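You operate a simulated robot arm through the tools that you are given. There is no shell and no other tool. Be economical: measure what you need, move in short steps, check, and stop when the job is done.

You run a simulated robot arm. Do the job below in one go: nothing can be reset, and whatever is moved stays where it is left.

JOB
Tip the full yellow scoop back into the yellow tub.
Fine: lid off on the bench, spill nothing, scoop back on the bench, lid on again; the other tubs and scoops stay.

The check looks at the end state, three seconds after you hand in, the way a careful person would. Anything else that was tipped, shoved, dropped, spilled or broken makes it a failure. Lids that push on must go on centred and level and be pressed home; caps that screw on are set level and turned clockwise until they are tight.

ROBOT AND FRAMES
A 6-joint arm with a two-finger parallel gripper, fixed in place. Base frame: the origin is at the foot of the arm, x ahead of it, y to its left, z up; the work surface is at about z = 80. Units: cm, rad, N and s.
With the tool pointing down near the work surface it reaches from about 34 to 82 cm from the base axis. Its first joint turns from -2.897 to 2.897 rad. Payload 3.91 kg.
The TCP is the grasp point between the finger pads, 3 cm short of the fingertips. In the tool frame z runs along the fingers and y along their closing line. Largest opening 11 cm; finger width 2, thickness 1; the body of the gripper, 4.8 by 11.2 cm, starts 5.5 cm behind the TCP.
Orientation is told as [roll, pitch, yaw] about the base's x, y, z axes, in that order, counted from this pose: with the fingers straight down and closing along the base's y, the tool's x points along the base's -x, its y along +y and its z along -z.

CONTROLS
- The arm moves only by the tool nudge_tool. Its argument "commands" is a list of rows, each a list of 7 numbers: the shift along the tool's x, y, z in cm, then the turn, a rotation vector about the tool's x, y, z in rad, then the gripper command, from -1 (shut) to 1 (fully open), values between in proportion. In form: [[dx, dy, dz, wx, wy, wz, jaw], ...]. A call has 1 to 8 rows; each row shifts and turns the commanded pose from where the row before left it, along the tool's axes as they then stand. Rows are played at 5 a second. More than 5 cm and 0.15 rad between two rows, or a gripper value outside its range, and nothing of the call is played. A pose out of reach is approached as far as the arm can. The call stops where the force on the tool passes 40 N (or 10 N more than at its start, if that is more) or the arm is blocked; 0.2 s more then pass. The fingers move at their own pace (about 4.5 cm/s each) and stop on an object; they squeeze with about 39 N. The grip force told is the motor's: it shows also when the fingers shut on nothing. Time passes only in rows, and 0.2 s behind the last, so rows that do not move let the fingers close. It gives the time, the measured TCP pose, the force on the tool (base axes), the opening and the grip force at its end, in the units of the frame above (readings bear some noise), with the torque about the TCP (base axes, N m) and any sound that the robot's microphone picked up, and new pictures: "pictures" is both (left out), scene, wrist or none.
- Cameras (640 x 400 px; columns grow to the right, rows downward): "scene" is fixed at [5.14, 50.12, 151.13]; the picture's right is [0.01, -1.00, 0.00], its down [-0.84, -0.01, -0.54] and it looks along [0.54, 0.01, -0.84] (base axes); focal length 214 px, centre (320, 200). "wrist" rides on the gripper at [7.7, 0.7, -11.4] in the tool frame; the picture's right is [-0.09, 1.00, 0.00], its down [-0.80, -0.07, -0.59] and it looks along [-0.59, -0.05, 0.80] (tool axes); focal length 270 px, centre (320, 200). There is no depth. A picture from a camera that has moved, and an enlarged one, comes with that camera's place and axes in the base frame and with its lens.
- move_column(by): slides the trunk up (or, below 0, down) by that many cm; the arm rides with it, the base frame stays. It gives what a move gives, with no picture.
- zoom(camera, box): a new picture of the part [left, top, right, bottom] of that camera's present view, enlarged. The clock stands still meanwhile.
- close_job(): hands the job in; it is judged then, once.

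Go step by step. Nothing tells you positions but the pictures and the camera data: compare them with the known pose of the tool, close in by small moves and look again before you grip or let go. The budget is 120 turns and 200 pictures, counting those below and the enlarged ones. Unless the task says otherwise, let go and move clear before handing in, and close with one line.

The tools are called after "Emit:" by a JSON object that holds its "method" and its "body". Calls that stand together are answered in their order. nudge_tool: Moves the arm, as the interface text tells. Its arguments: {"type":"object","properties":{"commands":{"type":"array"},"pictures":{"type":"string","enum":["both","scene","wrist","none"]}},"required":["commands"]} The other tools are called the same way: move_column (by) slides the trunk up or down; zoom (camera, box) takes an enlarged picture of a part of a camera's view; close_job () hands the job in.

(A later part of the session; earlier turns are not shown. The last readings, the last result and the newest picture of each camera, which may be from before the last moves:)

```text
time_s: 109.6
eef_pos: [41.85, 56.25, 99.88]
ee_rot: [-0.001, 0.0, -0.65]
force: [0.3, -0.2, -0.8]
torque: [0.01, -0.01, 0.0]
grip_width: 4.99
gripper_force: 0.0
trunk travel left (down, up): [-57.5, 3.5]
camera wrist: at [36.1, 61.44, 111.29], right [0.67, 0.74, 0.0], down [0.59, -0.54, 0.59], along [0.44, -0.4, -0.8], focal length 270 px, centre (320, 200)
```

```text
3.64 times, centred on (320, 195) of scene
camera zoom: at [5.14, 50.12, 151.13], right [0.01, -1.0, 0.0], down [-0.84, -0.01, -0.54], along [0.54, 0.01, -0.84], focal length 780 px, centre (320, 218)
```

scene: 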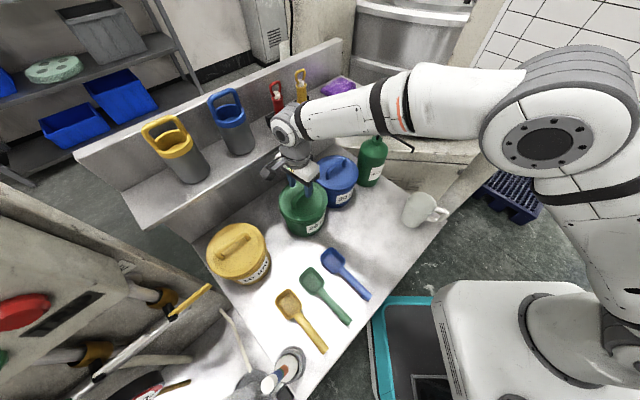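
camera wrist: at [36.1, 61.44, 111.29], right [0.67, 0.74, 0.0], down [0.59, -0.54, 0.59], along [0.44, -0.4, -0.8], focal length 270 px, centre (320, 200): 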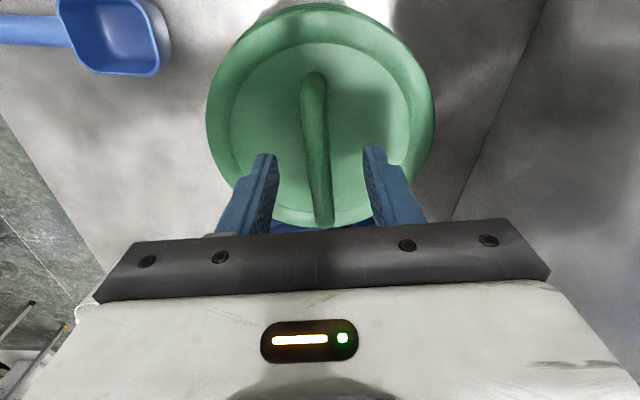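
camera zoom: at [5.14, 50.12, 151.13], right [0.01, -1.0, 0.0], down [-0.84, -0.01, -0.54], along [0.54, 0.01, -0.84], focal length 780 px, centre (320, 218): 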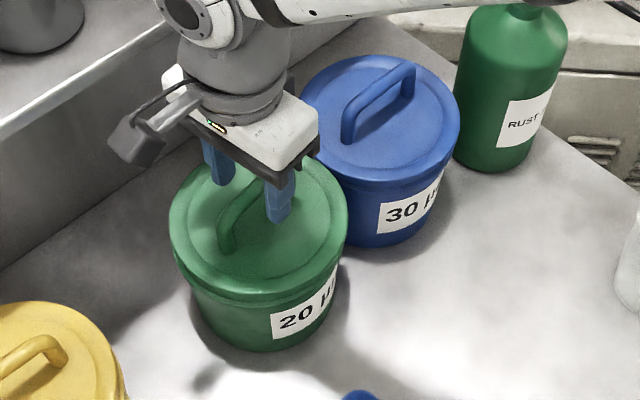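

Emit:
{"method": "nudge_tool", "body": {"commands": [[0, 0, 0.6, 0, 0, 0, -0.1], [0, 0, 0.5, 0, 0, 0, -0.1], [0, 0, 0.4, 0, 0, 0, -0.1], [0, 0, 0, 0, 0, 0, -0.1]], "pictures": "wrist"}}

Emit:
{"method": "zoom", "body": {"camera": "scene", "box": [250, 140, 390, 250]}}

```text
time_s: 110.6
eef_pos: [41.98, 56.24, 98.5]
ee_rot: [0.0, -0.002, -0.65]
force: [-0.2, -1.4, 0.6]
torque: [0.02, 0.0, 0.01]
grip_width: 4.97
gripper_force: 0.1
trunk travel left (down, up): [-57.5, 3.5]
camera wrist: at [36.18, 61.41, 109.79], right [0.67, 0.74, 0.0], down [0.59, -0.54, 0.6], along [0.44, -0.4, -0.8], focal length 270 px, centre (320, 200)
```

wrist: 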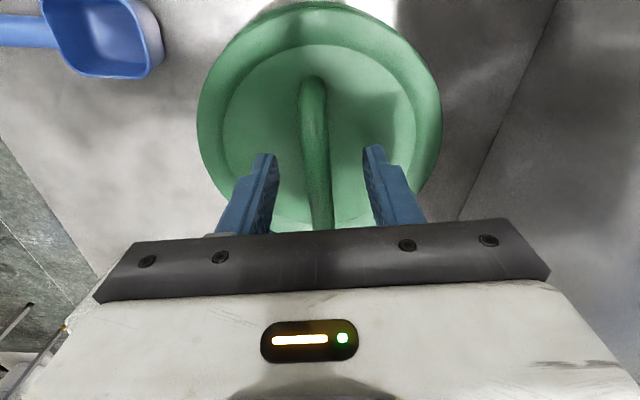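

```text
3.64 times, centred on (320, 195) of scene
camera zoom: at [5.14, 50.12, 151.13], right [0.01, -1.0, 0.0], down [-0.84, -0.01, -0.54], along [0.54, 0.01, -0.84], focal length 780 px, centre (320, 218)
```

zoom: 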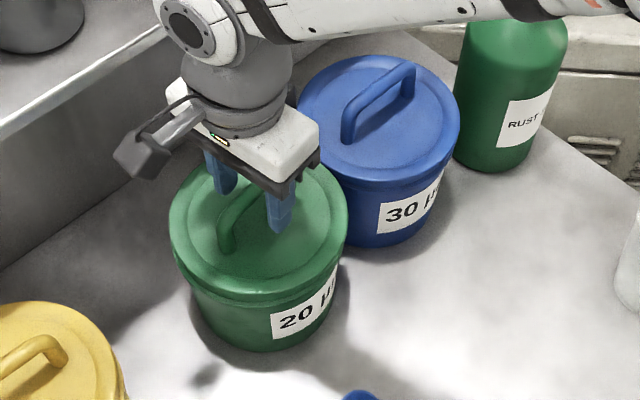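

I'm at a similar relative height to where I gripped the yellow lid. A touch lower, then close on the handle.

Emit:
{"method": "nudge_tool", "body": {"commands": [[0, 0, 0.3, 0, 0, 0, -0.1], [0, 0, 0.3, 0, 0, 0, -0.1], [0, 0, 0, 0, 0, 0, -0.6], [0, 0, 0, 0, 0, 0, -1], [0, 0, 0, 0, 0, 0, -1], [0, 0, 0, 0, 0, 0, -1]], "pictures": "wrist"}}

Emit:
{"method": "zoom", "body": {"camera": "scene", "box": [190, 140, 350, 260]}}

```text
time_s: 112.0
eef_pos: [41.89, 56.34, 97.81]
ee_rot: [-0.001, 0.0, -0.65]
force: [0.5, -0.6, 0.1]
torque: [0.0, 0.0, -0.02]
grip_width: 1.23
gripper_force: 39.2
trunk travel left (down, up): [-57.5, 3.5]
camera wrist: at [36.14, 61.46, 109.23], right [0.67, 0.74, 0.0], down [0.59, -0.54, 0.59], along [0.44, -0.4, -0.8], focal length 270 px, centre (320, 200)
```

wrist: 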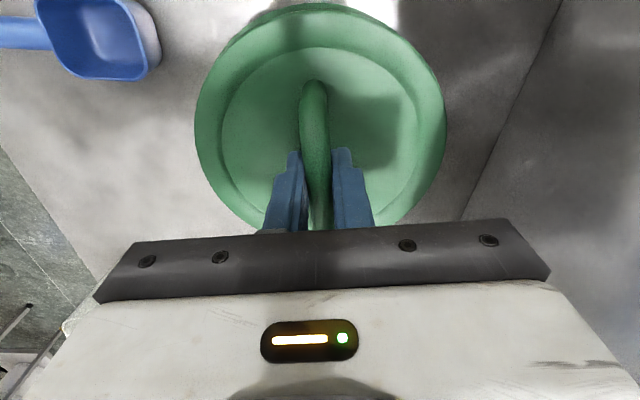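

```text
3.33 times, centred on (270, 200) of scene
camera zoom: at [5.14, 50.12, 151.13], right [0.01, -1.0, 0.0], down [-0.84, -0.01, -0.54], along [0.54, 0.01, -0.84], focal length 715 px, centre (487, 200)
```

zoom: 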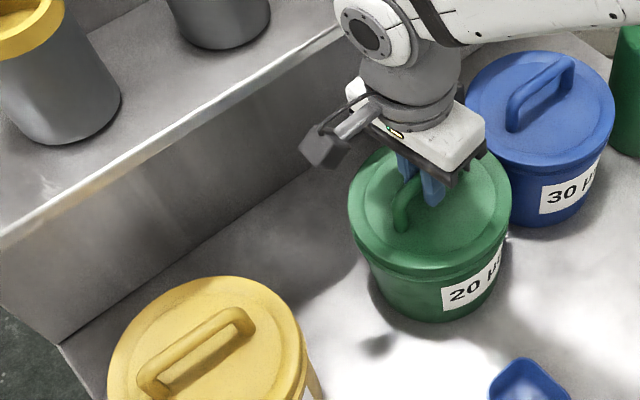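

The green handle is gripped. I'll drag it slowly back, in half steps, with a small counter-turn.

Emit:
{"method": "nudge_tool", "body": {"commands": [[0.5, 0.136, 0, 0, 0, 0.026, -1], [0.5, 0.136, 0, 0, 0, 0.026, -1], [0.5, 0.136, 0, 0, 0, 0.026, -1], [0.5, 0.136, 0, 0, 0, 0.026, -1], [0, 0, 0, 0, 0, 0, -1]], "pictures": "none"}}

Emit:
{"method": "zoom", "body": {"camera": "scene", "box": [190, 200, 350, 300]}}

```text
time_s: 113.2
eef_pos: [40.56, 57.92, 97.81]
ee_rot: [0.0, -0.001, -0.754]
force: [2.8, -4.2, 4.6]
torque: [-0.05, -0.05, -0.03]
grip_width: 1.26
gripper_force: 38.5
trunk travel left (down, up): [-57.5, 3.5]
```

```text
4.00 times, centred on (270, 250) of scene
camera zoom: at [5.14, 50.12, 151.13], right [0.01, -1.0, 0.0], down [-0.84, -0.01, -0.54], along [0.54, 0.01, -0.84], focal length 858 px, centre (520, 0)
```

zoom: 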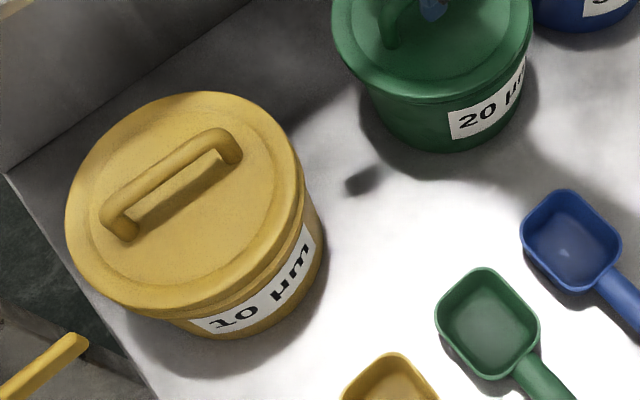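

It slides well with the lid in place. Next, the remaining half.

Emit:
{"method": "nudge_tool", "body": {"commands": [[0.55, 0.108, 0, 0, 0, 0.026, -1], [0.55, 0.108, 0, 0, 0, 0.026, -1], [0.55, 0.108, 0, 0, 0, 0.026, -1], [0.55, 0.108, 0, 0, 0, 0.026, -1], [0, 0, 0, 0, 0, 0, -1]], "pictures": "none"}}

Emit:
{"method": "zoom", "body": {"camera": "scene", "box": [190, 200, 350, 300]}}

Emit:
{"method": "zoom", "body": {"camera": "scene", "box": [300, 160, 460, 280]}}

```text
time_s: 114.4
eef_pos: [39.41, 59.72, 97.72]
ee_rot: [0.0, -0.001, -0.858]
force: [0.8, -4.8, 4.3]
torque: [-0.02, -0.01, -0.02]
grip_width: 1.25
gripper_force: 39.3
trunk travel left (down, up): [-57.5, 3.5]
```

```text
4.00 times, centred on (270, 250) of scene
camera zoom: at [5.14, 50.12, 151.13], right [0.01, -1.0, 0.0], down [-0.84, -0.01, -0.54], along [0.54, 0.01, -0.84], focal length 858 px, centre (520, 0)
```

zoom: 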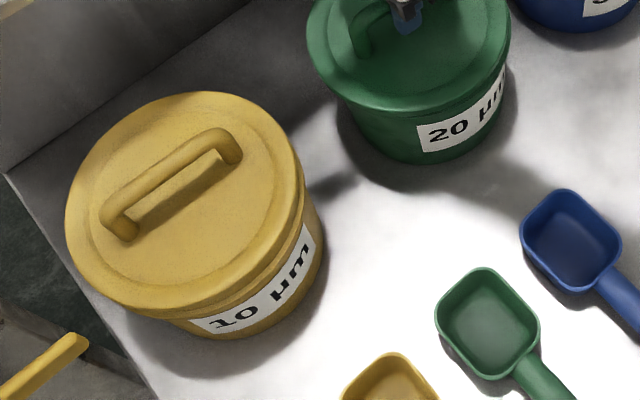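

```text
3.33 times, centred on (380, 220) of scene
camera zoom: at [5.14, 50.12, 151.13], right [0.01, -1.0, 0.0], down [-0.84, -0.01, -0.54], along [0.54, 0.01, -0.84], focal length 715 px, centre (120, 133)
```

zoom: 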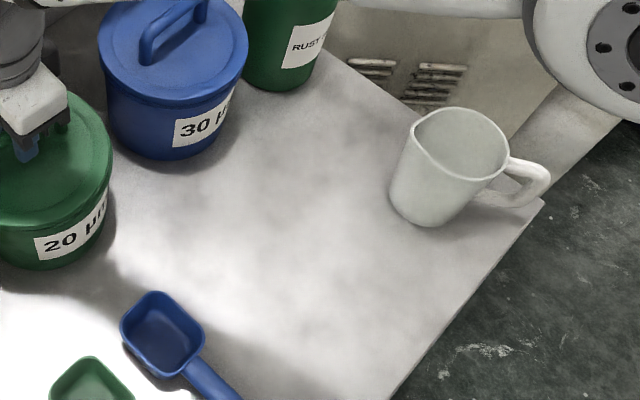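

Almost at the original place (label corner within ~7 zoomed px). One last small drag of about 0.8 cm.

Emit:
{"method": "nudge_tool", "body": {"commands": [[0.4, -0.07, 0, 0, 0, 0, -1], [0.4, -0.06, 0, 0, 0, 0, -1], [0, 0, 0, 0, 0, 0, -1]], "pictures": "none"}}

Emit:
{"method": "zoom", "body": {"camera": "scene", "box": [190, 200, 350, 300]}}

Emit:
{"method": "zoom", "body": {"camera": "scene", "box": [300, 160, 460, 280]}}

```text
time_s: 115.2
eef_pos: [38.93, 60.29, 97.65]
ee_rot: [0.001, 0.002, -0.858]
force: [3.1, -1.9, 3.1]
torque: [0.01, 0.01, -0.02]
grip_width: 1.26
gripper_force: 38.2
trunk travel left (down, up): [-57.5, 3.5]
```

```text
4.00 times, centred on (270, 250) of scene
camera zoom: at [5.14, 50.12, 151.13], right [0.01, -1.0, 0.0], down [-0.84, -0.01, -0.54], along [0.54, 0.01, -0.84], focal length 858 px, centre (520, 0)
```

zoom: 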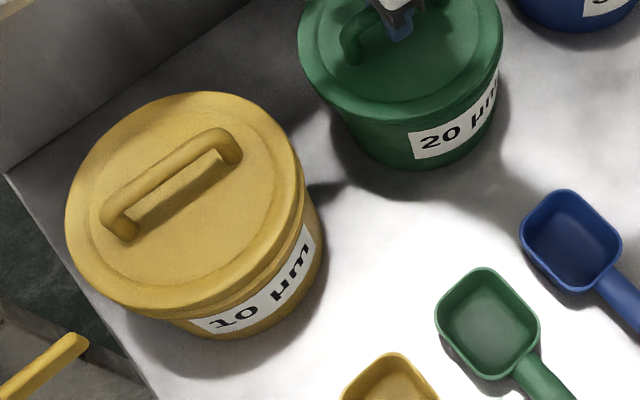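

```text
3.33 times, centred on (380, 220) of scene
camera zoom: at [5.14, 50.12, 151.13], right [0.01, -1.0, 0.0], down [-0.84, -0.01, -0.54], along [0.54, 0.01, -0.84], focal length 715 px, centre (120, 133)
```

zoom: 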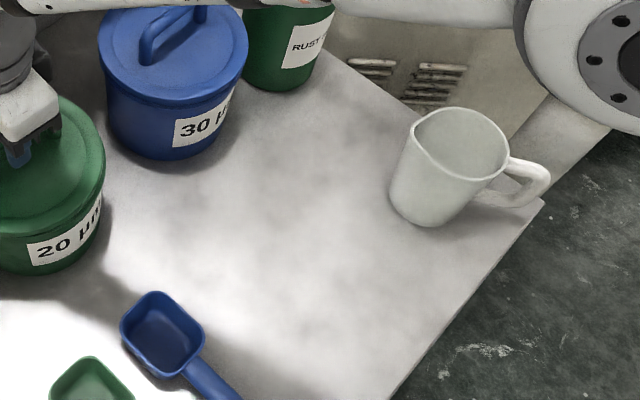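

The green tub matches its original place to within about 2 mm, but its lid looks slightly raised, so I'll press it down evenly through the handle.

Emit:
{"method": "nudge_tool", "body": {"commands": [[0, 0, 0.1, 0, 0, 0, -1], [0, 0, 0.1, 0, 0, 0, -1], [0, 0, 0.1, 0, 0, 0, -1], [0, 0, 0, 0, 0, 0, -1]], "pictures": "none"}}

```text
time_s: 116.2
eef_pos: [38.9, 60.41, 97.67]
ee_rot: [0.006, 0.0, -0.858]
force: [8.6, -1.4, 21.8]
torque: [-0.28, -0.21, 0.01]
grip_width: 1.26
gripper_force: 38.6
trunk travel left (down, up): [-57.5, 3.5]
```

The green lid is firmly supported at that height (22 N, evenly), so it's home. I'll release it and rise straight up to a safe height.

Emit:
{"method": "nudge_tool", "body": {"commands": [[0, 0, -0.25, 0, 0, 0, -1], [0, 0, 0, 0, 0, 0, -0.5], [0, 0, 0, 0, 0, 0, -0.1], [0, 0, 0, 0, 0, 0, -0.1], [0, 0, -2, 0, 0, 0, -0.1], [0, 0, -4, 0, 0, 0, -0.1], [0, 0, -4, 0, 0, 0, -0.1]], "pictures": "wrist"}}

Emit:
{"method": "zoom", "body": {"camera": "scene", "box": [190, 200, 350, 300]}}

Emit:
{"method": "zoom", "body": {"camera": "scene", "box": [250, 160, 370, 250]}}

```text
time_s: 117.8
eef_pos: [38.73, 60.38, 107.75]
ee_rot: [0.0, 0.001, -0.859]
force: [0.1, 0.0, 0.4]
torque: [-0.01, 0.01, -0.02]
grip_width: 4.93
gripper_force: 0.1
trunk travel left (down, up): [-57.5, 3.5]
camera wrist: at [34.23, 66.61, 119.16], right [0.81, 0.58, 0.0], down [0.47, -0.65, 0.6], along [0.35, -0.48, -0.8], focal length 270 px, centre (320, 200)
```

wrist: 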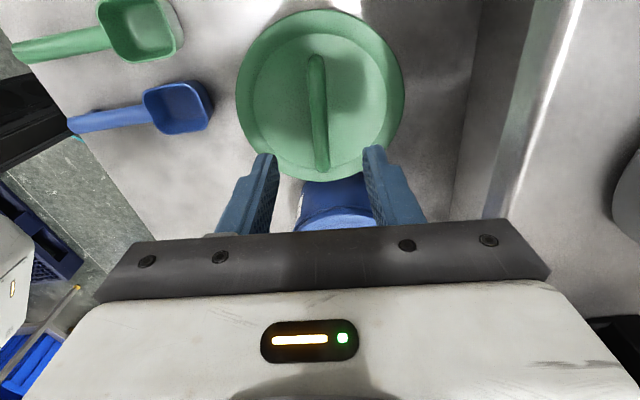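

```text
4.00 times, centred on (270, 250) of scene
camera zoom: at [5.14, 50.12, 151.13], right [0.01, -1.0, 0.0], down [-0.84, -0.01, -0.54], along [0.54, 0.01, -0.84], focal length 858 px, centre (520, 0)
```

zoom: 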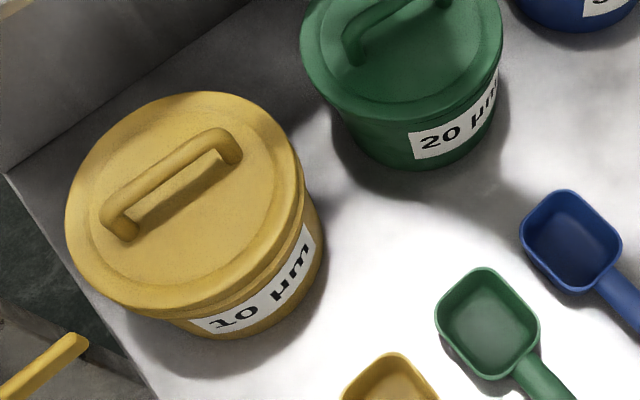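

```text
4.44 times, centred on (310, 205) of scene
camera zoom: at [5.14, 50.12, 151.13], right [0.01, -1.0, 0.0], down [-0.84, -0.01, -0.54], along [0.54, 0.01, -0.84], focal length 953 px, centre (364, 178)
```

zoom: 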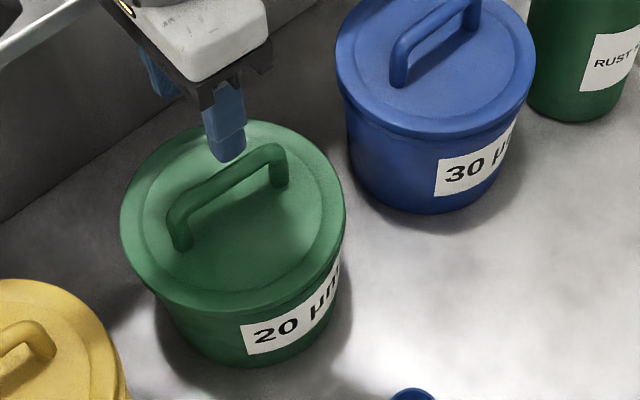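

I want a level side view of the lids to judge seating, using the same camera pose as at t=35 for comparison. I'll rise and rotate first, as a single checked call.

Emit:
{"method": "nudge_tool", "body": {"commands": [[0, 0, -4, 0, 0, 0, -0.1], [0, 0, -4, 0, 0, 0, -0.1], [0, 0, -3, 0, 0, -0.14, -0.1], [0, 0, 0, 0, 0, -0.145, -0.1], [0, 0, 0, 0, 0, -0.145, -0.1], [0, 0, 0, 0, 0, -0.145, -0.1], [0, 0, 0, 0, 0, -0.145, -0.1], [0, 0, 0, 0, 0, -0.145, -0.1]], "pictures": "none"}}

```text
time_s: 119.6
eef_pos: [38.92, 60.54, 118.68]
ee_rot: [0.0, 0.0, 0.012]
force: [0.7, 0.8, 1.1]
torque: [-0.03, 0.03, 0.02]
grip_width: 4.91
gripper_force: 0.0
trunk travel left (down, up): [-57.5, 3.5]
```

Emit:
{"method": "nudge_tool", "body": {"commands": [[0, 0, 0, 0, 0, -0.128, -0.1], [0, 0, 0, 0, 0, -0.128, -0.1], [0, 0, 0, 0, 0, -0.128, -0.1], [0, 0, 0, 0, 0, -0.128, -0.1], [0, 0, 0, 0, 0, -0.128, -0.1], [0, 0, 0, 0, 0, -0.13, -0.1], [0, 0, 0, 0, 0, 0, -0.1]], "pictures": "none"}}

```text
time_s: 121.2
eef_pos: [38.9, 60.51, 118.64]
ee_rot: [0.0, -0.001, 0.779]
force: [-0.1, -0.8, 0.4]
torque: [0.0, -0.01, -0.01]
grip_width: 4.95
gripper_force: 0.0
trunk travel left (down, up): [-57.5, 3.5]
```

Emit:
{"method": "nudge_tool", "body": {"commands": [[3.79, 2.15, 0, 0, 0, 0, -0.1], [3.79, 2.15, 0, 0, 0, 0, -0.1], [3.79, 2.15, 0, 0, 0, 0, -0.1], [3.79, 2.15, 0, 0, 0, 0, -0.1], [3.79, 2.15, 0, 0, 0, 0, -0.1], [3.79, 2.15, 0, 0, 0, 0, -0.1], [3.79, 2.15, 0, 0, 0, 0, -0.1], [3.79, 2.15, 0, 0, 0, 0, -0.1]], "pictures": "scene"}}

```text
time_s: 123.0
eef_pos: [4.87, 51.44, 118.67]
ee_rot: [-0.001, -0.001, 0.776]
force: [0.6, -0.4, 0.1]
torque: [0.01, 0.01, -0.02]
grip_width: 4.93
gripper_force: 0.0
trunk travel left (down, up): [-57.5, 3.5]
```

scene: 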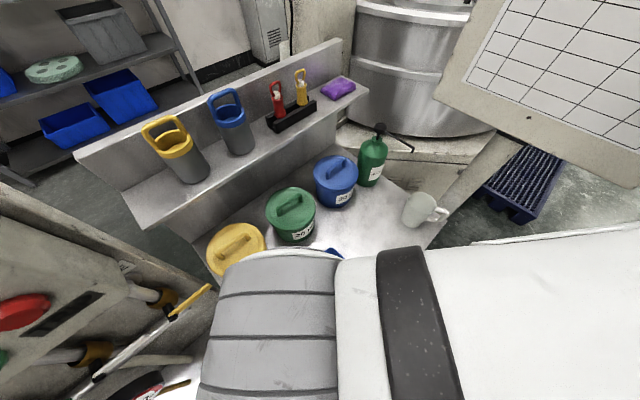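

Emit:
{"method": "nudge_tool", "body": {"commands": [[0, 0, 4.5, 0, 0, 0, -0.1], [0, 0, 4.5, 0, 0, 0, -0.1], [0, 0, 3, 0, -0.145, 0, -0.1], [0, 0, 0, 0, -0.145, 0, -0.1], [0, 0, 0, 0, -0.145, 0, -0.1], [0, 0, 0, 0, -0.145, 0, -0.1], [0, 0, 0, 0, -0.145, 0, -0.1], [0, 0, 0, 0, -0.145, 0, -0.1]], "pictures": "wrist"}}

Emit:
{"method": "zoom", "body": {"camera": "wrist", "box": [150, 20, 410, 200]}}

```text
time_s: 124.8
eef_pos: [5.08, 51.46, 106.71]
ee_rot: [-0.002, -0.87, 0.78]
force: [0.9, 0.0, 0.7]
torque: [0.02, 0.03, -0.03]
grip_width: 4.95
gripper_force: 0.0
trunk travel left (down, up): [-57.5, 3.5]
camera wrist: at [-5.17, 42.23, 108.24], right [-0.66, 0.75, 0.07], down [0.09, -0.01, 1.0], along [0.75, 0.66, -0.06], focal length 270 px, centre (320, 200)
```

wrist: 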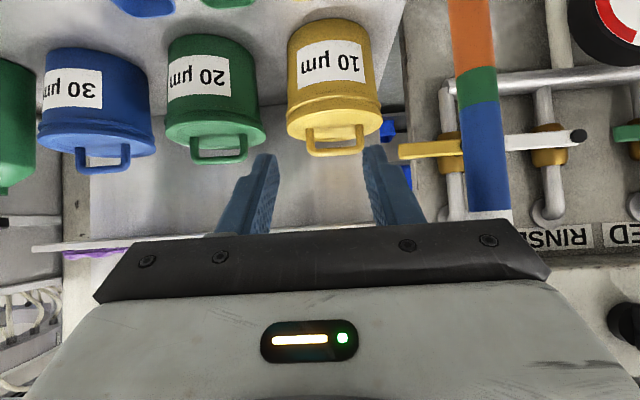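

```text
2.22 times, centred on (280, 110) of wrist
camera zoom: at [-5.17, 42.23, 108.24], right [-0.66, 0.75, 0.07], down [0.09, -0.01, 1.0], along [0.75, 0.66, -0.06], focal length 601 px, centre (409, 400)
```

zoom: 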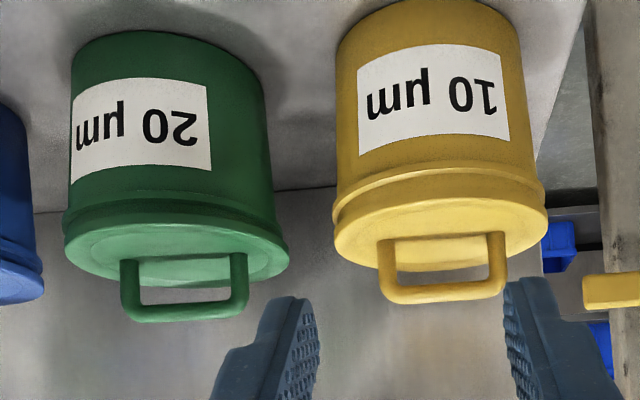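

Very useful view. I'll lower to about lid height and enlarge each tub.

Emit:
{"method": "nudge_tool", "body": {"commands": [[3.05, 0, 2.59, 0, 0, 0, -0.1], [3.05, 0, 2.59, 0, 0, 0, -0.1], [1.9, 0, 1.62, 0, 0, 0, -0.1], [0, 0, 0, 0, 0, 0, -0.1]], "pictures": "none"}}

Emit:
{"method": "zoom", "body": {"camera": "wrist", "box": [150, 60, 280, 210]}}

Emit:
{"method": "zoom", "body": {"camera": "wrist", "box": [270, 60, 400, 210]}}

Emit:
{"method": "zoom", "body": {"camera": "wrist", "box": [20, 60, 180, 210]}}

```text
time_s: 125.8
eef_pos: [5.17, 51.39, 96.02]
ee_rot: [-0.002, -0.873, 0.777]
force: [0.3, -0.2, 1.0]
torque: [0.0, 0.0, -0.02]
grip_width: 4.95
gripper_force: 0.0
trunk travel left (down, up): [-57.5, 3.5]
```

```text
2.67 times, centred on (215, 135) of wrist
camera zoom: at [-5.11, 42.22, 97.59], right [-0.66, 0.75, 0.07], down [0.09, -0.01, 1.0], along [0.75, 0.66, -0.07], focal length 721 px, centre (600, 373)
```

zoom: 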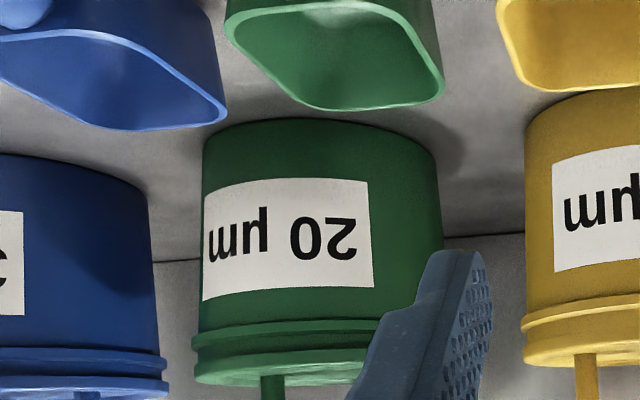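

```text
2.67 times, centred on (335, 135) of wrist
camera zoom: at [-5.11, 42.22, 97.59], right [-0.66, 0.75, 0.07], down [0.09, -0.01, 1.0], along [0.75, 0.66, -0.07], focal length 721 px, centre (280, 373)
```

zoom: 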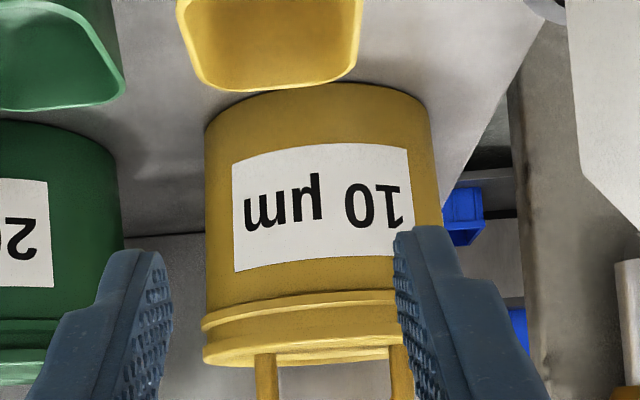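

```text
2.67 times, centred on (100, 135) of wrist
camera zoom: at [-5.11, 42.22, 97.59], right [-0.66, 0.75, 0.07], down [0.09, -0.01, 1.0], along [0.75, 0.66, -0.07], focal length 721 px, centre (907, 373)
```

zoom: 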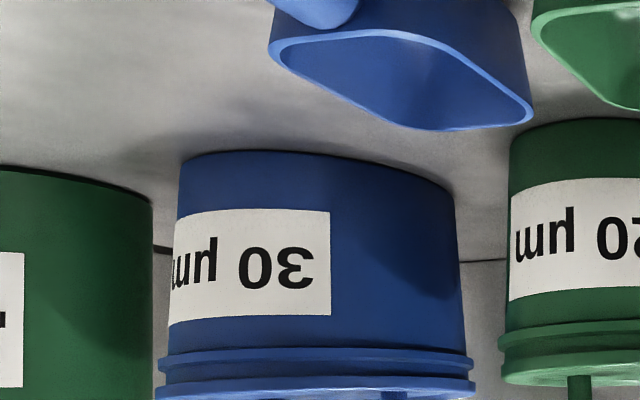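

The undisturbed blue lid sits right against its tub's lip, while green and yellow seem to show a slightly wider gap. I'll look from exactly seam height.

Emit:
{"method": "nudge_tool", "body": {"commands": [[1.5, 0, 1.3, 0, 0, 0, 0.6], [1.5, 0, 1.3, 0, 0, 0, 0.6], [0, 0, 0, 0, 0, 0, 0.6], [0, 0, 0, 0, 0, 0, 0.6]], "pictures": "none"}}

Emit:
{"method": "zoom", "body": {"camera": "wrist", "box": [160, 160, 260, 230]}}

Emit:
{"method": "zoom", "body": {"camera": "wrist", "box": [280, 150, 380, 220]}}

Emit:
{"method": "zoom", "body": {"camera": "wrist", "box": [60, 170, 160, 240]}}

```text
time_s: 126.8
eef_pos: [5.13, 51.43, 92.26]
ee_rot: [0.0, -0.872, 0.778]
force: [1.1, -0.2, 0.2]
torque: [0.01, 0.06, 0.04]
grip_width: 8.78
gripper_force: 0.0
trunk travel left (down, up): [-57.5, 3.5]
```

```text
5.71 times, centred on (210, 195) of wrist
camera zoom: at [-5.12, 42.22, 93.74], right [-0.66, 0.75, 0.07], down [0.09, -0.01, 1.0], along [0.75, 0.66, -0.07], focal length 1544 px, centre (949, 229)
```

zoom: 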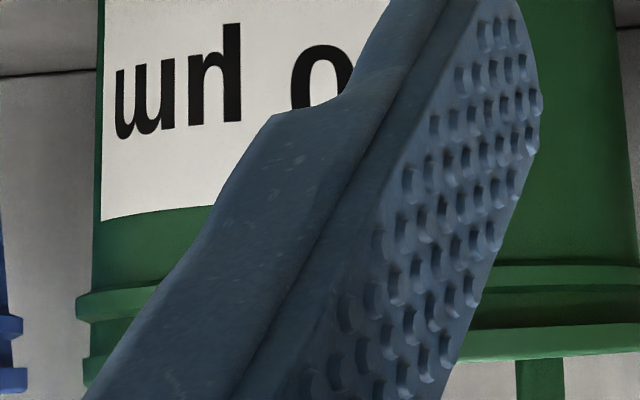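

```text
5.71 times, centred on (330, 185) of wrist
camera zoom: at [-5.12, 42.22, 93.74], right [-0.66, 0.75, 0.07], down [0.09, -0.01, 1.0], along [0.75, 0.66, -0.07], focal length 1544 px, centre (263, 286)
```

zoom: 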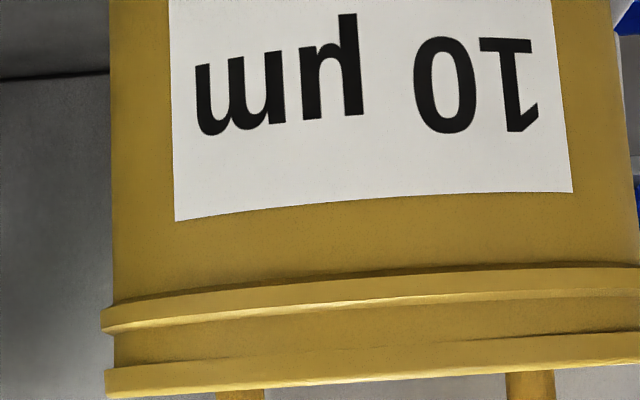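

```text
5.71 times, centred on (110, 205) of wrist
camera zoom: at [-5.12, 42.22, 93.74], right [-0.66, 0.75, 0.07], down [0.09, -0.01, 1.0], along [0.75, 0.66, -0.07], focal length 1544 px, centre (1520, 171)
```

zoom: 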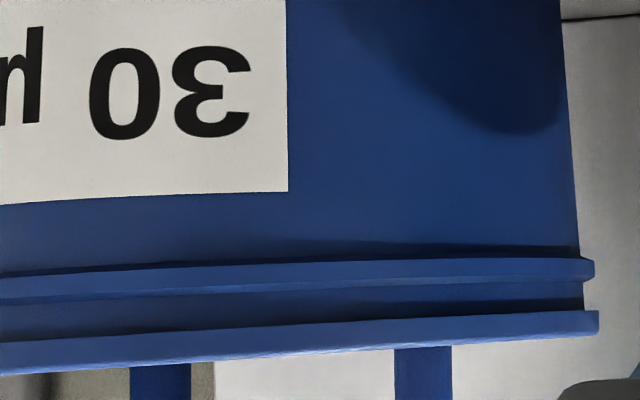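

I need a sharper measure of the seam gaps at the silhouette edges, so I'll enlarge each strongly.

Emit:
{"method": "zoom", "body": {"camera": "wrist", "box": [294, 194, 326, 224]}}

Emit:
{"method": "zoom", "body": {"camera": "wrist", "box": [244, 198, 276, 228]}}

Emit:
{"method": "zoom", "body": {"camera": "wrist", "box": [140, 206, 172, 236]}}

```text
13.33 times, centred on (310, 209) of wrist
camera zoom: at [-5.12, 42.22, 93.74], right [-0.66, 0.75, 0.07], down [0.09, -0.01, 1.0], along [0.75, 0.66, -0.07], focal length 3604 px, centre (453, 80)
```

zoom: 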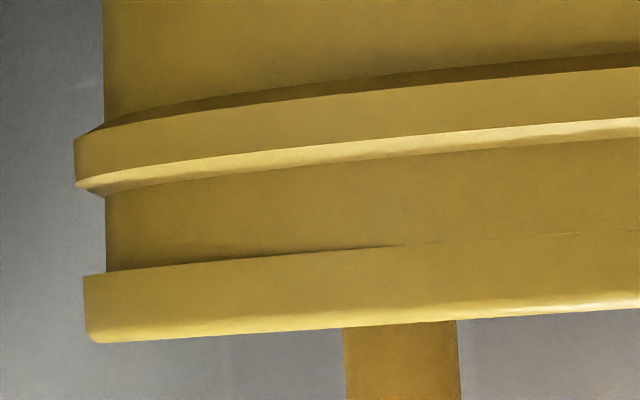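

```text
13.33 times, centred on (260, 213) of wrist
camera zoom: at [-5.12, 42.22, 93.74], right [-0.66, 0.75, 0.07], down [0.09, -0.01, 1.0], along [0.75, 0.66, -0.07], focal length 3604 px, centre (1120, 27)
```

zoom: 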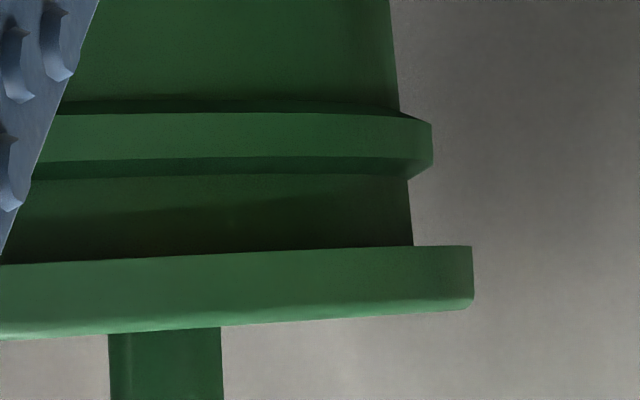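

```text
13.33 times, centred on (156, 221) of wrist
camera zoom: at [-5.12, 42.22, 93.74], right [-0.66, 0.75, 0.07], down [0.09, -0.01, 1.0], along [0.75, 0.66, -0.07], focal length 3604 px, centre (2507, -80)
```

zoom: 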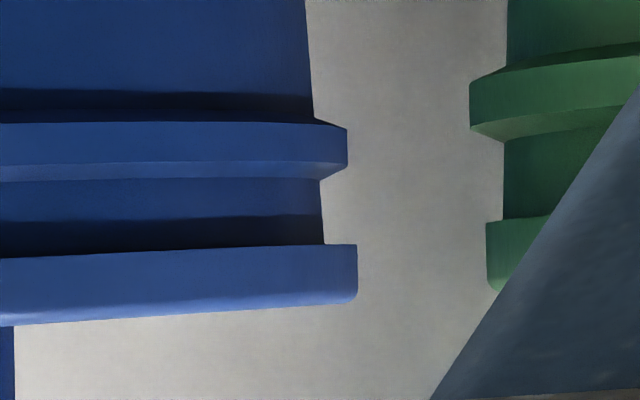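

The gap heights match the blue reference, so both lids are down. What differs is centring: green's lid overhangs more on one side. I'll check the remaining edges of blue and yellow for comparison.

Emit:
{"method": "zoom", "body": {"camera": "wrist", "box": [374, 180, 406, 210]}}

Emit:
{"method": "zoom", "body": {"camera": "wrist", "box": [34, 208, 66, 238]}}

Emit:
{"method": "zoom", "body": {"camera": "wrist", "box": [0, 0, 640, 400]}}

```text
13.33 times, centred on (390, 195) of wrist
camera zoom: at [-5.12, 42.22, 93.74], right [-0.66, 0.75, 0.07], down [0.09, -0.01, 1.0], along [0.75, 0.66, -0.07], focal length 3604 px, centre (-613, 267)
```

zoom: 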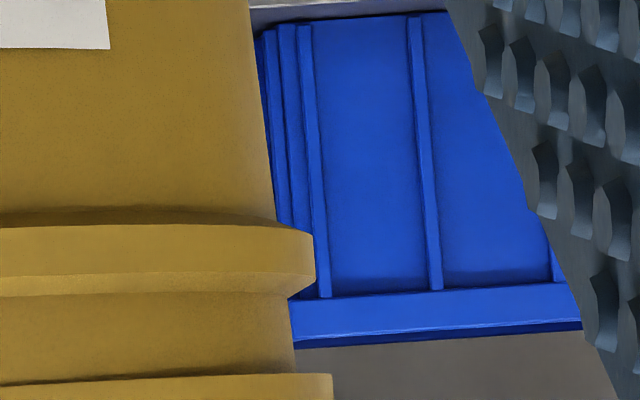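

```text
13.33 times, centred on (50, 223) of wrist
camera zoom: at [-5.12, 42.22, 93.74], right [-0.66, 0.75, 0.07], down [0.09, -0.01, 1.0], along [0.75, 0.66, -0.07], focal length 3604 px, centre (3920, -107)
```

zoom: 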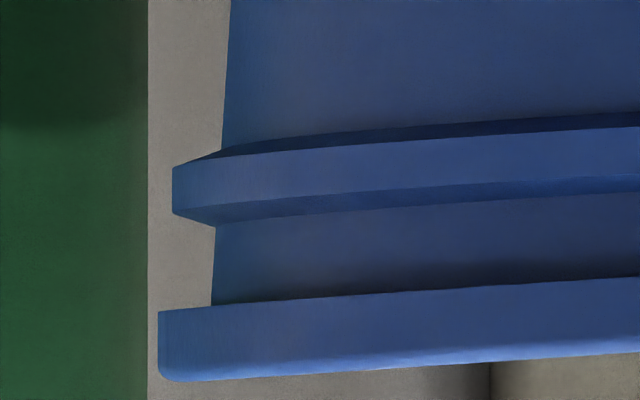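

```text
1.00 times, centred on (320, 200) of wrist (not enlarged: the box is as wide or as high as the picture)
camera zoom: at [-5.12, 42.22, 93.74], right [-0.66, 0.75, 0.07], down [0.09, -0.01, 1.0], along [0.75, 0.66, -0.07], focal length 270 px, centre (320, 200)
```

zoom: 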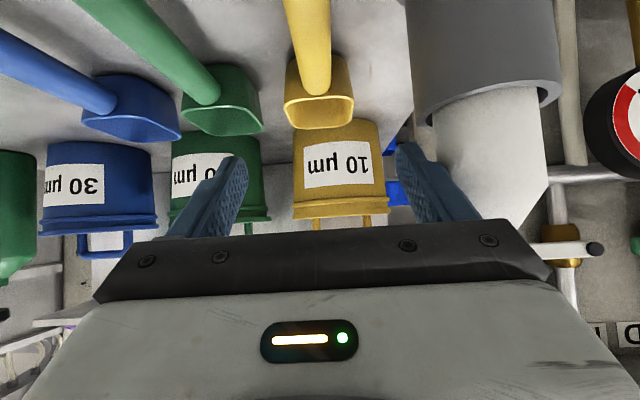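

Measured against the undisturbed blue lid, both lids are fully down, but green is about 0.35 cm and yellow about 0.15–0.2 cm off centre, both towards the left. I'll re-centre each through its handle. First I'll retract and straighten the tool.

Emit:
{"method": "nudge_tool", "body": {"commands": [[-3.05, 0, -2.59, 0, 0, 0, -0.1], [-3.05, 0, -2.59, 0, 0, 0, -0.1], [-3.05, 0, -2.59, 0, 0, 0, -0.1], [-3.05, 0, -2.59, 0, 0, 0, -0.1], [-3.05, 0, -2.59, 0, 0, 0, -0.1], [-3.05, 0, -2.59, 0, 0, 0, -0.1], [0, 0, 0, 0, 0.145, 0, -0.1], [0, 0, 0, 0, 0.145, 0, -0.1]], "pictures": "none"}}

```text
time_s: 128.6
eef_pos: [5.23, 51.41, 116.34]
ee_rot: [-0.001, -0.579, 0.779]
force: [-0.7, 0.1, 0.0]
torque: [0.0, 0.0, 0.0]
grip_width: 4.94
gripper_force: 0.0
trunk travel left (down, up): [-57.5, 3.5]
```

Emit:
{"method": "nudge_tool", "body": {"commands": [[0, 0, 0, 0, 0.145, 0, -0.1], [0, 0, 0, 0, 0.145, 0, -0.1], [0, 0, 0, 0, 0.145, 0, -0.1], [0, 0, 0, 0, 0.143, 0, -0.1], [0, 0, -2, 0, 0, 0.14, -0.1], [0, 0, 0, 0, 0, 0.145, -0.1], [0, 0, 0, 0, 0, 0.145, -0.1], [0, 0, 0, 0, 0, 0.145, -0.1]], "pictures": "none"}}

```text
time_s: 130.4
eef_pos: [5.18, 51.41, 118.34]
ee_rot: [-0.001, -0.001, 0.199]
force: [1.0, 0.0, -0.2]
torque: [0.02, -0.02, 0.0]
grip_width: 4.97
gripper_force: 0.1
trunk travel left (down, up): [-57.5, 3.5]
```

Emit:
{"method": "nudge_tool", "body": {"commands": [[0, 0, 0, 0, 0, 0.1458, -0.1], [0, 0, 0, 0, 0, 0.1458, -0.1], [0, 0, 0, 0, 0, 0.1458, -0.1], [0, 0, 0, 0, 0, 0.1458, -0.1], [0, 0, 0, 0, 0, 0.1458, -0.1], [0, 0, 0, 0, 0, 0.1458, -0.1], [0, 0, 0, 0, 0, 0.1458, -0.1], [0, 0, 0, 0, 0, 0, -0.1]], "pictures": "none"}}

```text
time_s: 132.2
eef_pos: [5.28, 51.55, 118.16]
ee_rot: [0.0, 0.0, -0.82]
force: [-0.3, 0.2, 1.2]
torque: [0.02, 0.0, 0.01]
grip_width: 4.96
gripper_force: 0.1
trunk travel left (down, up): [-57.5, 3.5]
```

Emit:
{"method": "nudge_tool", "body": {"commands": [[0.64, 4.43, 0, 0, 0, 0, -0.1], [0.64, 4.43, 0, 0, 0, 0, -0.1], [0.64, 4.43, 0, 0, 0, 0, -0.1], [0.64, 4.43, 0, 0, 0, 0, -0.1], [0, 0, 4.5, 0, 0, 0, -0.1], [0, 0, 4.5, 0, 0, 0, -0.1], [0, 0, 4, 0, 0, 0, -0.1], [0, 0, 0, 0, 0, 0, -0.1]], "pictures": "none"}}

```text
time_s: 134.0
eef_pos: [16.37, 65.59, 105.41]
ee_rot: [0.002, -0.001, -0.819]
force: [-0.1, 0.0, 0.0]
torque: [0.0, 0.01, -0.01]
grip_width: 4.95
gripper_force: 0.1
trunk travel left (down, up): [-57.5, 3.5]
```

Emit:
{"method": "nudge_tool", "body": {"commands": [[0, 4, 0.5, 0, 0, 0, -0.1], [-0.06, 4, 1, 0, 0, 0, -0.1], [-0.06, 4, 1, 0, 0, 0, -0.1], [0, 0, 2, 0, 0, 0, -0.1], [0, 0, 2, 0, 0, 0, -0.1], [0, 0, 0, 0, 0, 0, -0.1]], "pictures": "wrist"}}

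```text
time_s: 135.4
eef_pos: [25.24, 73.65, 98.87]
ee_rot: [0.002, -0.002, -0.819]
force: [-0.6, -0.3, -1.7]
torque: [-0.01, 0.0, -0.03]
grip_width: 4.98
gripper_force: 0.0
trunk travel left (down, up): [-57.5, 3.5]
camera wrist: at [20.51, 79.65, 110.2], right [0.79, 0.62, 0.0], down [0.49, -0.63, 0.6], along [0.37, -0.47, -0.8], focal length 270 px, centre (320, 200)
```

wrist: 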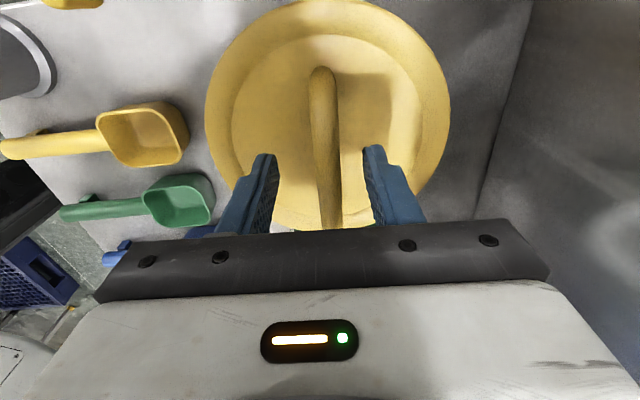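

The sweep also nudged this lid about 0.45 cm towards the shelf and 0.4 cm along the handle. I'll match the gripper to the lid as in the original grip, then bring the lid back to its original seat at (25.22, 73.61).

Emit:
{"method": "nudge_tool", "body": {"commands": [[0.4, 0.45, 0, 0, 0, 0, -0.1], [0, 0, 0.8, 0, 0, 0, -0.1], [0, 0, 0.7, 0, 0, 0, -0.1], [0, 0, 0.2, 0, 0, 0, -0.1], [0, 0, 0, 0, 0, 0, -0.1]], "pictures": "wrist"}}

```text
time_s: 136.6
eef_pos: [25.23, 74.19, 97.05]
ee_rot: [0.001, 0.0, -0.818]
force: [-0.2, 0.4, -0.1]
torque: [-0.03, -0.02, -0.02]
grip_width: 4.95
gripper_force: 0.1
trunk travel left (down, up): [-57.5, 3.5]
camera wrist: at [20.5, 80.18, 108.53], right [0.79, 0.62, 0.0], down [0.49, -0.63, 0.59], along [0.37, -0.47, -0.8], focal length 270 px, centre (320, 200)
```

wrist: 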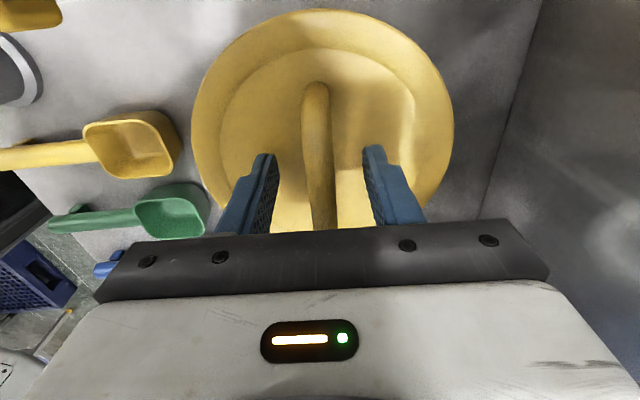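

Emit:
{"method": "nudge_tool", "body": {"commands": [[-0.33, 0.08, 0.1, 0, 0, 0, -0.1], [0, 0, 0, 0, 0, 0, -0.6], [0, 0, 0, 0, 0, 0, -1], [0, 0, 0, 0, 0, 0, -1], [0, 0, 0, 0, 0, 0, -1]], "pictures": "wrist"}}

```text
time_s: 137.8
eef_pos: [25.52, 74.0, 97.0]
ee_rot: [0.001, -0.001, -0.819]
force: [-0.5, 0.7, 0.6]
torque: [0.0, -0.01, 0.0]
grip_width: 1.24
gripper_force: 39.0
trunk travel left (down, up): [-57.5, 3.5]
camera wrist: at [20.79, 80.02, 108.41], right [0.79, 0.62, 0.0], down [0.49, -0.63, 0.59], along [0.37, -0.47, -0.8], focal length 270 px, centre (320, 200)
```

wrist: 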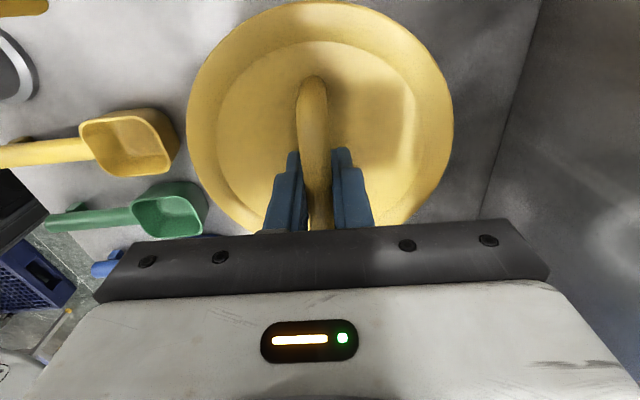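

The grip relation now matches the original. I'll ease up slightly, shift the lid back by about 0.5 cm, set it down and press home.

Emit:
{"method": "nudge_tool", "body": {"commands": [[0, 0, -0.25, 0, 0, 0, -1], [-0.09, -0.24, 0, 0, 0, 0, -1], [-0.08, -0.24, 0, 0, 0, 0, -1], [0, 0, 0.2, 0, 0, 0, -1], [0, 0, 0.15, 0, 0, 0, -1], [0, 0, 0, 0, 0, 0, -1]], "pictures": "none"}}

```text
time_s: 139.2
eef_pos: [25.33, 73.5, 97.04]
ee_rot: [0.002, -0.001, -0.819]
force: [-1.0, 1.0, 3.0]
torque: [-0.08, -0.07, -0.01]
grip_width: 1.25
gripper_force: 38.7
trunk travel left (down, up): [-57.5, 3.5]
```

Emit:
{"method": "nudge_tool", "body": {"commands": [[0, 0, 0.12, 0, 0, 0, -1], [0, 0, 0.1, 0, 0, 0, -1], [0, 0, 0, 0, 0, 0, -1]], "pictures": "none"}}

Emit:
{"method": "zoom", "body": {"camera": "scene", "box": [190, 200, 310, 290]}}

```text
time_s: 140.0
eef_pos: [25.2, 73.44, 96.92]
ee_rot: [0.005, 0.003, -0.819]
force: [-1.3, 5.8, 17.1]
torque: [-0.22, -0.11, 0.04]
grip_width: 1.26
gripper_force: 38.8
trunk travel left (down, up): [-57.5, 3.5]
```

```text
4.44 times, centred on (250, 245) of scene
camera zoom: at [5.14, 50.12, 151.13], right [0.01, -1.0, 0.0], down [-0.84, -0.01, -0.54], along [0.54, 0.01, -0.84], focal length 953 px, centre (631, 0)
```

zoom: 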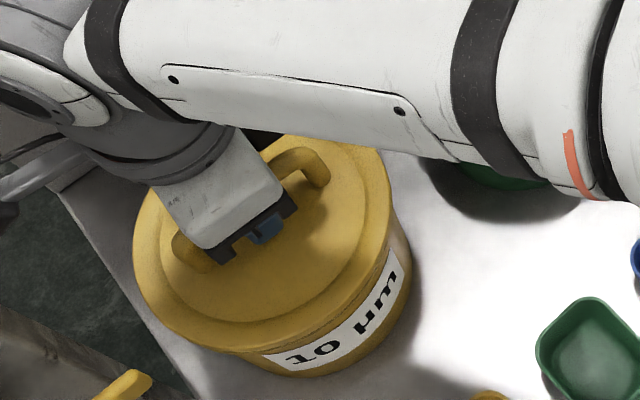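

Very near the original silhouette. I'll make a tiny +0.12 shift, press again, release and rise straight up.

Emit:
{"method": "nudge_tool", "body": {"commands": [[0, 0, -0.2, 0, 0, 0, -1], [0.12, 0, 0, 0, 0, 0, -1], [0, 0, 0.15, 0, 0, 0, -1], [0, 0, 0.15, 0, 0, 0, -1], [0, 0, 0, 0, 0, 0, -1], [0, 0, -0.22, 0, 0, 0, -1], [0, 0, 0, 0, 0, 0, -1]], "pictures": "none"}}

Emit:
{"method": "nudge_tool", "body": {"commands": [[0, 0, 0, 0, 0, 0, -0.6], [0, 0, 0, 0, 0, 0, -0.1], [0, 0, 0, 0, 0, 0, -0.1], [0, 0, -0.5, 0, 0, 0, -0.1], [0, 0, -2, 0, 0, 0, -0.1], [0, 0, 0, 0, 0, 0, -0.1]], "pictures": "wrist"}}

```text
time_s: 141.6
eef_pos: [25.29, 73.33, 97.05]
ee_rot: [0.003, 0.0, -0.819]
force: [5.0, -0.4, 20.3]
torque: [0.12, 0.13, 0.03]
grip_width: 1.26
gripper_force: 39.6
trunk travel left (down, up): [-57.5, 3.5]
```

```text
time_s: 143.0
eef_pos: [25.09, 73.54, 99.27]
ee_rot: [0.001, -0.003, -0.818]
force: [-0.2, -0.1, 0.2]
torque: [0.03, 0.01, 0.02]
grip_width: 4.96
gripper_force: 0.1
trunk travel left (down, up): [-57.5, 3.5]
camera wrist: at [20.42, 79.56, 110.67], right [0.79, 0.62, 0.0], down [0.49, -0.63, 0.6], along [0.37, -0.47, -0.8], focal length 270 px, centre (320, 200)
```

wrist: 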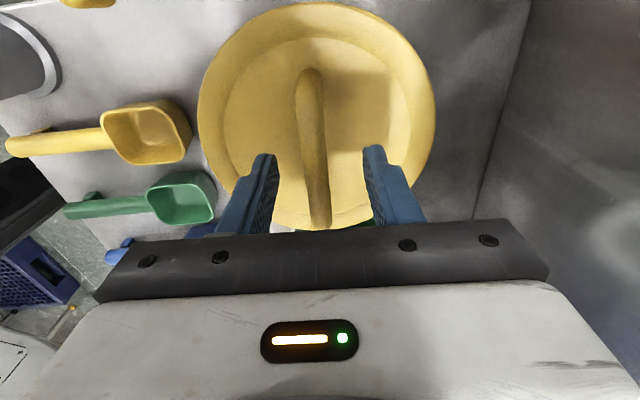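

I'll confirm seating by pressing with the open fingertips on both sides of the bar. The lid originally met the tips at TCP z≈96.84.

Emit:
{"method": "nudge_tool", "body": {"commands": [[0, 0, 1, 0, 0, 0, -0.1], [0, 0, 0.9, 0, 0, 0, -0.1], [0, 0, 0.25, 0, 0, 0, -0.1], [0, 0, 0.15, 0, 0, 0, -0.1], [0, 0, 0.1, 0, 0, 0, -0.1], [0, 0, 0, 0, 0, 0, -0.1]], "pictures": "none"}}

```text
time_s: 144.4
eef_pos: [25.32, 73.55, 96.98]
ee_rot: [0.003, -0.002, -0.817]
force: [-0.2, -0.2, -0.1]
torque: [0.01, 0.01, 0.02]
grip_width: 4.96
gripper_force: 0.0
trunk travel left (down, up): [-57.5, 3.5]
```

Emit:
{"method": "nudge_tool", "body": {"commands": [[0, 0, 0.12, 0, 0, 0, -0.1], [0, 0, 0.1, 0, 0, 0, -0.1], [0, 0, 0.1, 0, 0, 0, -0.1], [0, 0, 0, 0, 0, 0, -0.1]], "pictures": "none"}}

```text
time_s: 145.4
eef_pos: [25.23, 73.61, 96.84]
ee_rot: [0.003, -0.001, -0.82]
force: [2.9, 0.0, 8.2]
torque: [-0.18, 0.08, 0.01]
grip_width: 4.89
gripper_force: 0.1
trunk travel left (down, up): [-57.5, 3.5]
```

Contact is at exactly the original height of 96.84, so the lid is home. One firmer press, then I'll rise straight up and check the height before moving sideways.

Emit:
{"method": "nudge_tool", "body": {"commands": [[0, 0, 0.12, 0, 0, 0, -0.1], [0, 0, 0, 0, 0, 0, -0.1], [0, 0, -0.5, 0, 0, 0, -0.1], [0, 0, -2, 0, 0, 0, -0.1], [0, 0, -3, 0, 0, 0, -0.1], [0, 0, 0, 0, 0, 0, -0.1]], "pictures": "none"}}

```text
time_s: 146.8
eef_pos: [25.1, 73.58, 101.94]
ee_rot: [0.002, -0.002, -0.818]
force: [-0.8, -0.2, -0.5]
torque: [0.0, 0.01, 0.01]
grip_width: 4.95
gripper_force: 0.0
trunk travel left (down, up): [-57.5, 3.5]
```

Now out from under the shelf and up, with all rows within limits.

Emit:
{"method": "nudge_tool", "body": {"commands": [[0, 0, -1.5, 0, 0, 0, -0.1], [0, -3, -1, 0, 0, 0, -0.1], [0, -3, -1, 0, 0, 0, -0.1], [0, -3, -2, 0, 0, 0, -0.1], [0, -3, -3, 0, 0, 0, -0.1], [0, 0, -4, 0, 0, 0, -0.1], [0, 0, 0, 0, 0, 0, -0.1]], "pictures": "none"}}

```text
time_s: 148.4
eef_pos: [16.44, 65.3, 114.65]
ee_rot: [0.001, 0.001, -0.818]
force: [-0.2, 0.2, -1.1]
torque: [-0.01, 0.0, -0.03]
grip_width: 4.96
gripper_force: 0.0
trunk travel left (down, up): [-57.5, 3.5]
```

Next, to above the green handle at this safe height.

Emit:
{"method": "nudge_tool", "body": {"commands": [[-3.78, 2.6, 0, 0, 0, 0.04, -0.1], [-3.78, 2.45, 0, 0, 0, 0, -0.1], [-3.78, 2.45, 0, 0, 0, 0, -0.1], [-3.78, 2.45, 0, 0, 0, 0, -0.1], [-3.78, 2.45, 0, 0, 0, 0, -0.1], [0, 0, 3, 0, 0, 0, -0.1], [0, 0, 4, 0, 0, 0, -0.1], [0, 0, 0, 0, 0, 0, -0.1]], "pictures": "wrist"}}

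```text
time_s: 150.2
eef_pos: [38.35, 59.41, 107.57]
ee_rot: [0.001, 0.001, -0.858]
force: [0.7, 0.6, 0.1]
torque: [0.02, -0.02, 0.0]
grip_width: 4.93
gripper_force: 0.1
trunk travel left (down, up): [-57.5, 3.5]
camera wrist: at [33.7, 65.55, 119.05], right [0.81, 0.58, 0.0], down [0.47, -0.65, 0.59], along [0.35, -0.48, -0.8], focal length 270 px, centre (320, 200)
```

wrist: 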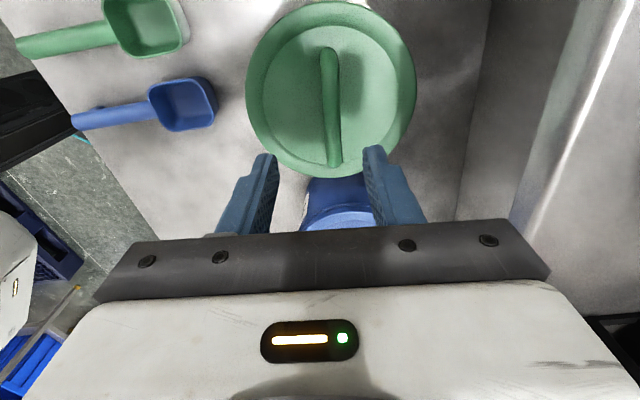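

Emit:
{"method": "nudge_tool", "body": {"commands": [[0.41, 1.0, 0, 0, 0, 0, -0.1], [0, 0, 3, 0, 0, 0, -0.1], [0, 0, 3, 0, 0, 0, -0.1], [0, 0, 2, 0, 0, 0, -0.1], [0, 0, 1.2, 0, 0, 0, -0.1], [0, 0, 0.5, 0, 0, 0, -0.1], [0, 0, 0, 0, 0, 0, -0.1]], "pictures": "wrist"}}

```text
time_s: 151.8
eef_pos: [38.88, 60.36, 97.85]
ee_rot: [0.002, 0.0, -0.858]
force: [-0.1, 0.0, 0.0]
torque: [0.01, -0.02, -0.06]
grip_width: 4.97
gripper_force: 0.1
trunk travel left (down, up): [-57.5, 3.5]
camera wrist: at [34.28, 66.6, 109.19], right [0.81, 0.58, 0.0], down [0.47, -0.65, 0.59], along [0.35, -0.48, -0.8], focal length 270 px, centre (320, 200)
```

wrist: 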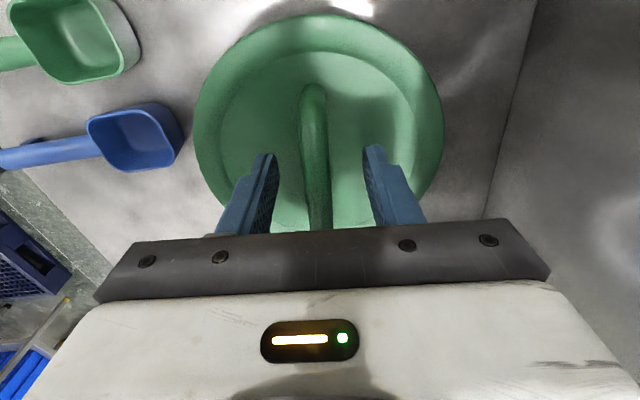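

I'll grip, ease the weight, shift the green lid 0.36 cm back onto centre, set it down and press.

Emit:
{"method": "nudge_tool", "body": {"commands": [[0, 0, 0, 0, 0, 0, -0.6], [0, 0, 0, 0, 0, 0, -1], [0, 0, 0, 0, 0, 0, -1], [0, 0, 0, 0, 0, 0, -1], [0, 0, -0.2, 0, 0, 0, -1], [-0.18, -0.03, 0, 0, 0, 0, -1], [-0.18, -0.03, 0, 0, 0, 0, -1], [0, 0, 0, 0, 0, 0, -1]], "pictures": "none"}}

```text
time_s: 153.6
eef_pos: [38.95, 60.04, 98.0]
ee_rot: [0.002, 0.001, -0.859]
force: [-0.8, -0.1, -0.2]
torque: [-0.01, 0.02, 0.02]
grip_width: 1.26
gripper_force: 39.0
trunk travel left (down, up): [-57.5, 3.5]
```

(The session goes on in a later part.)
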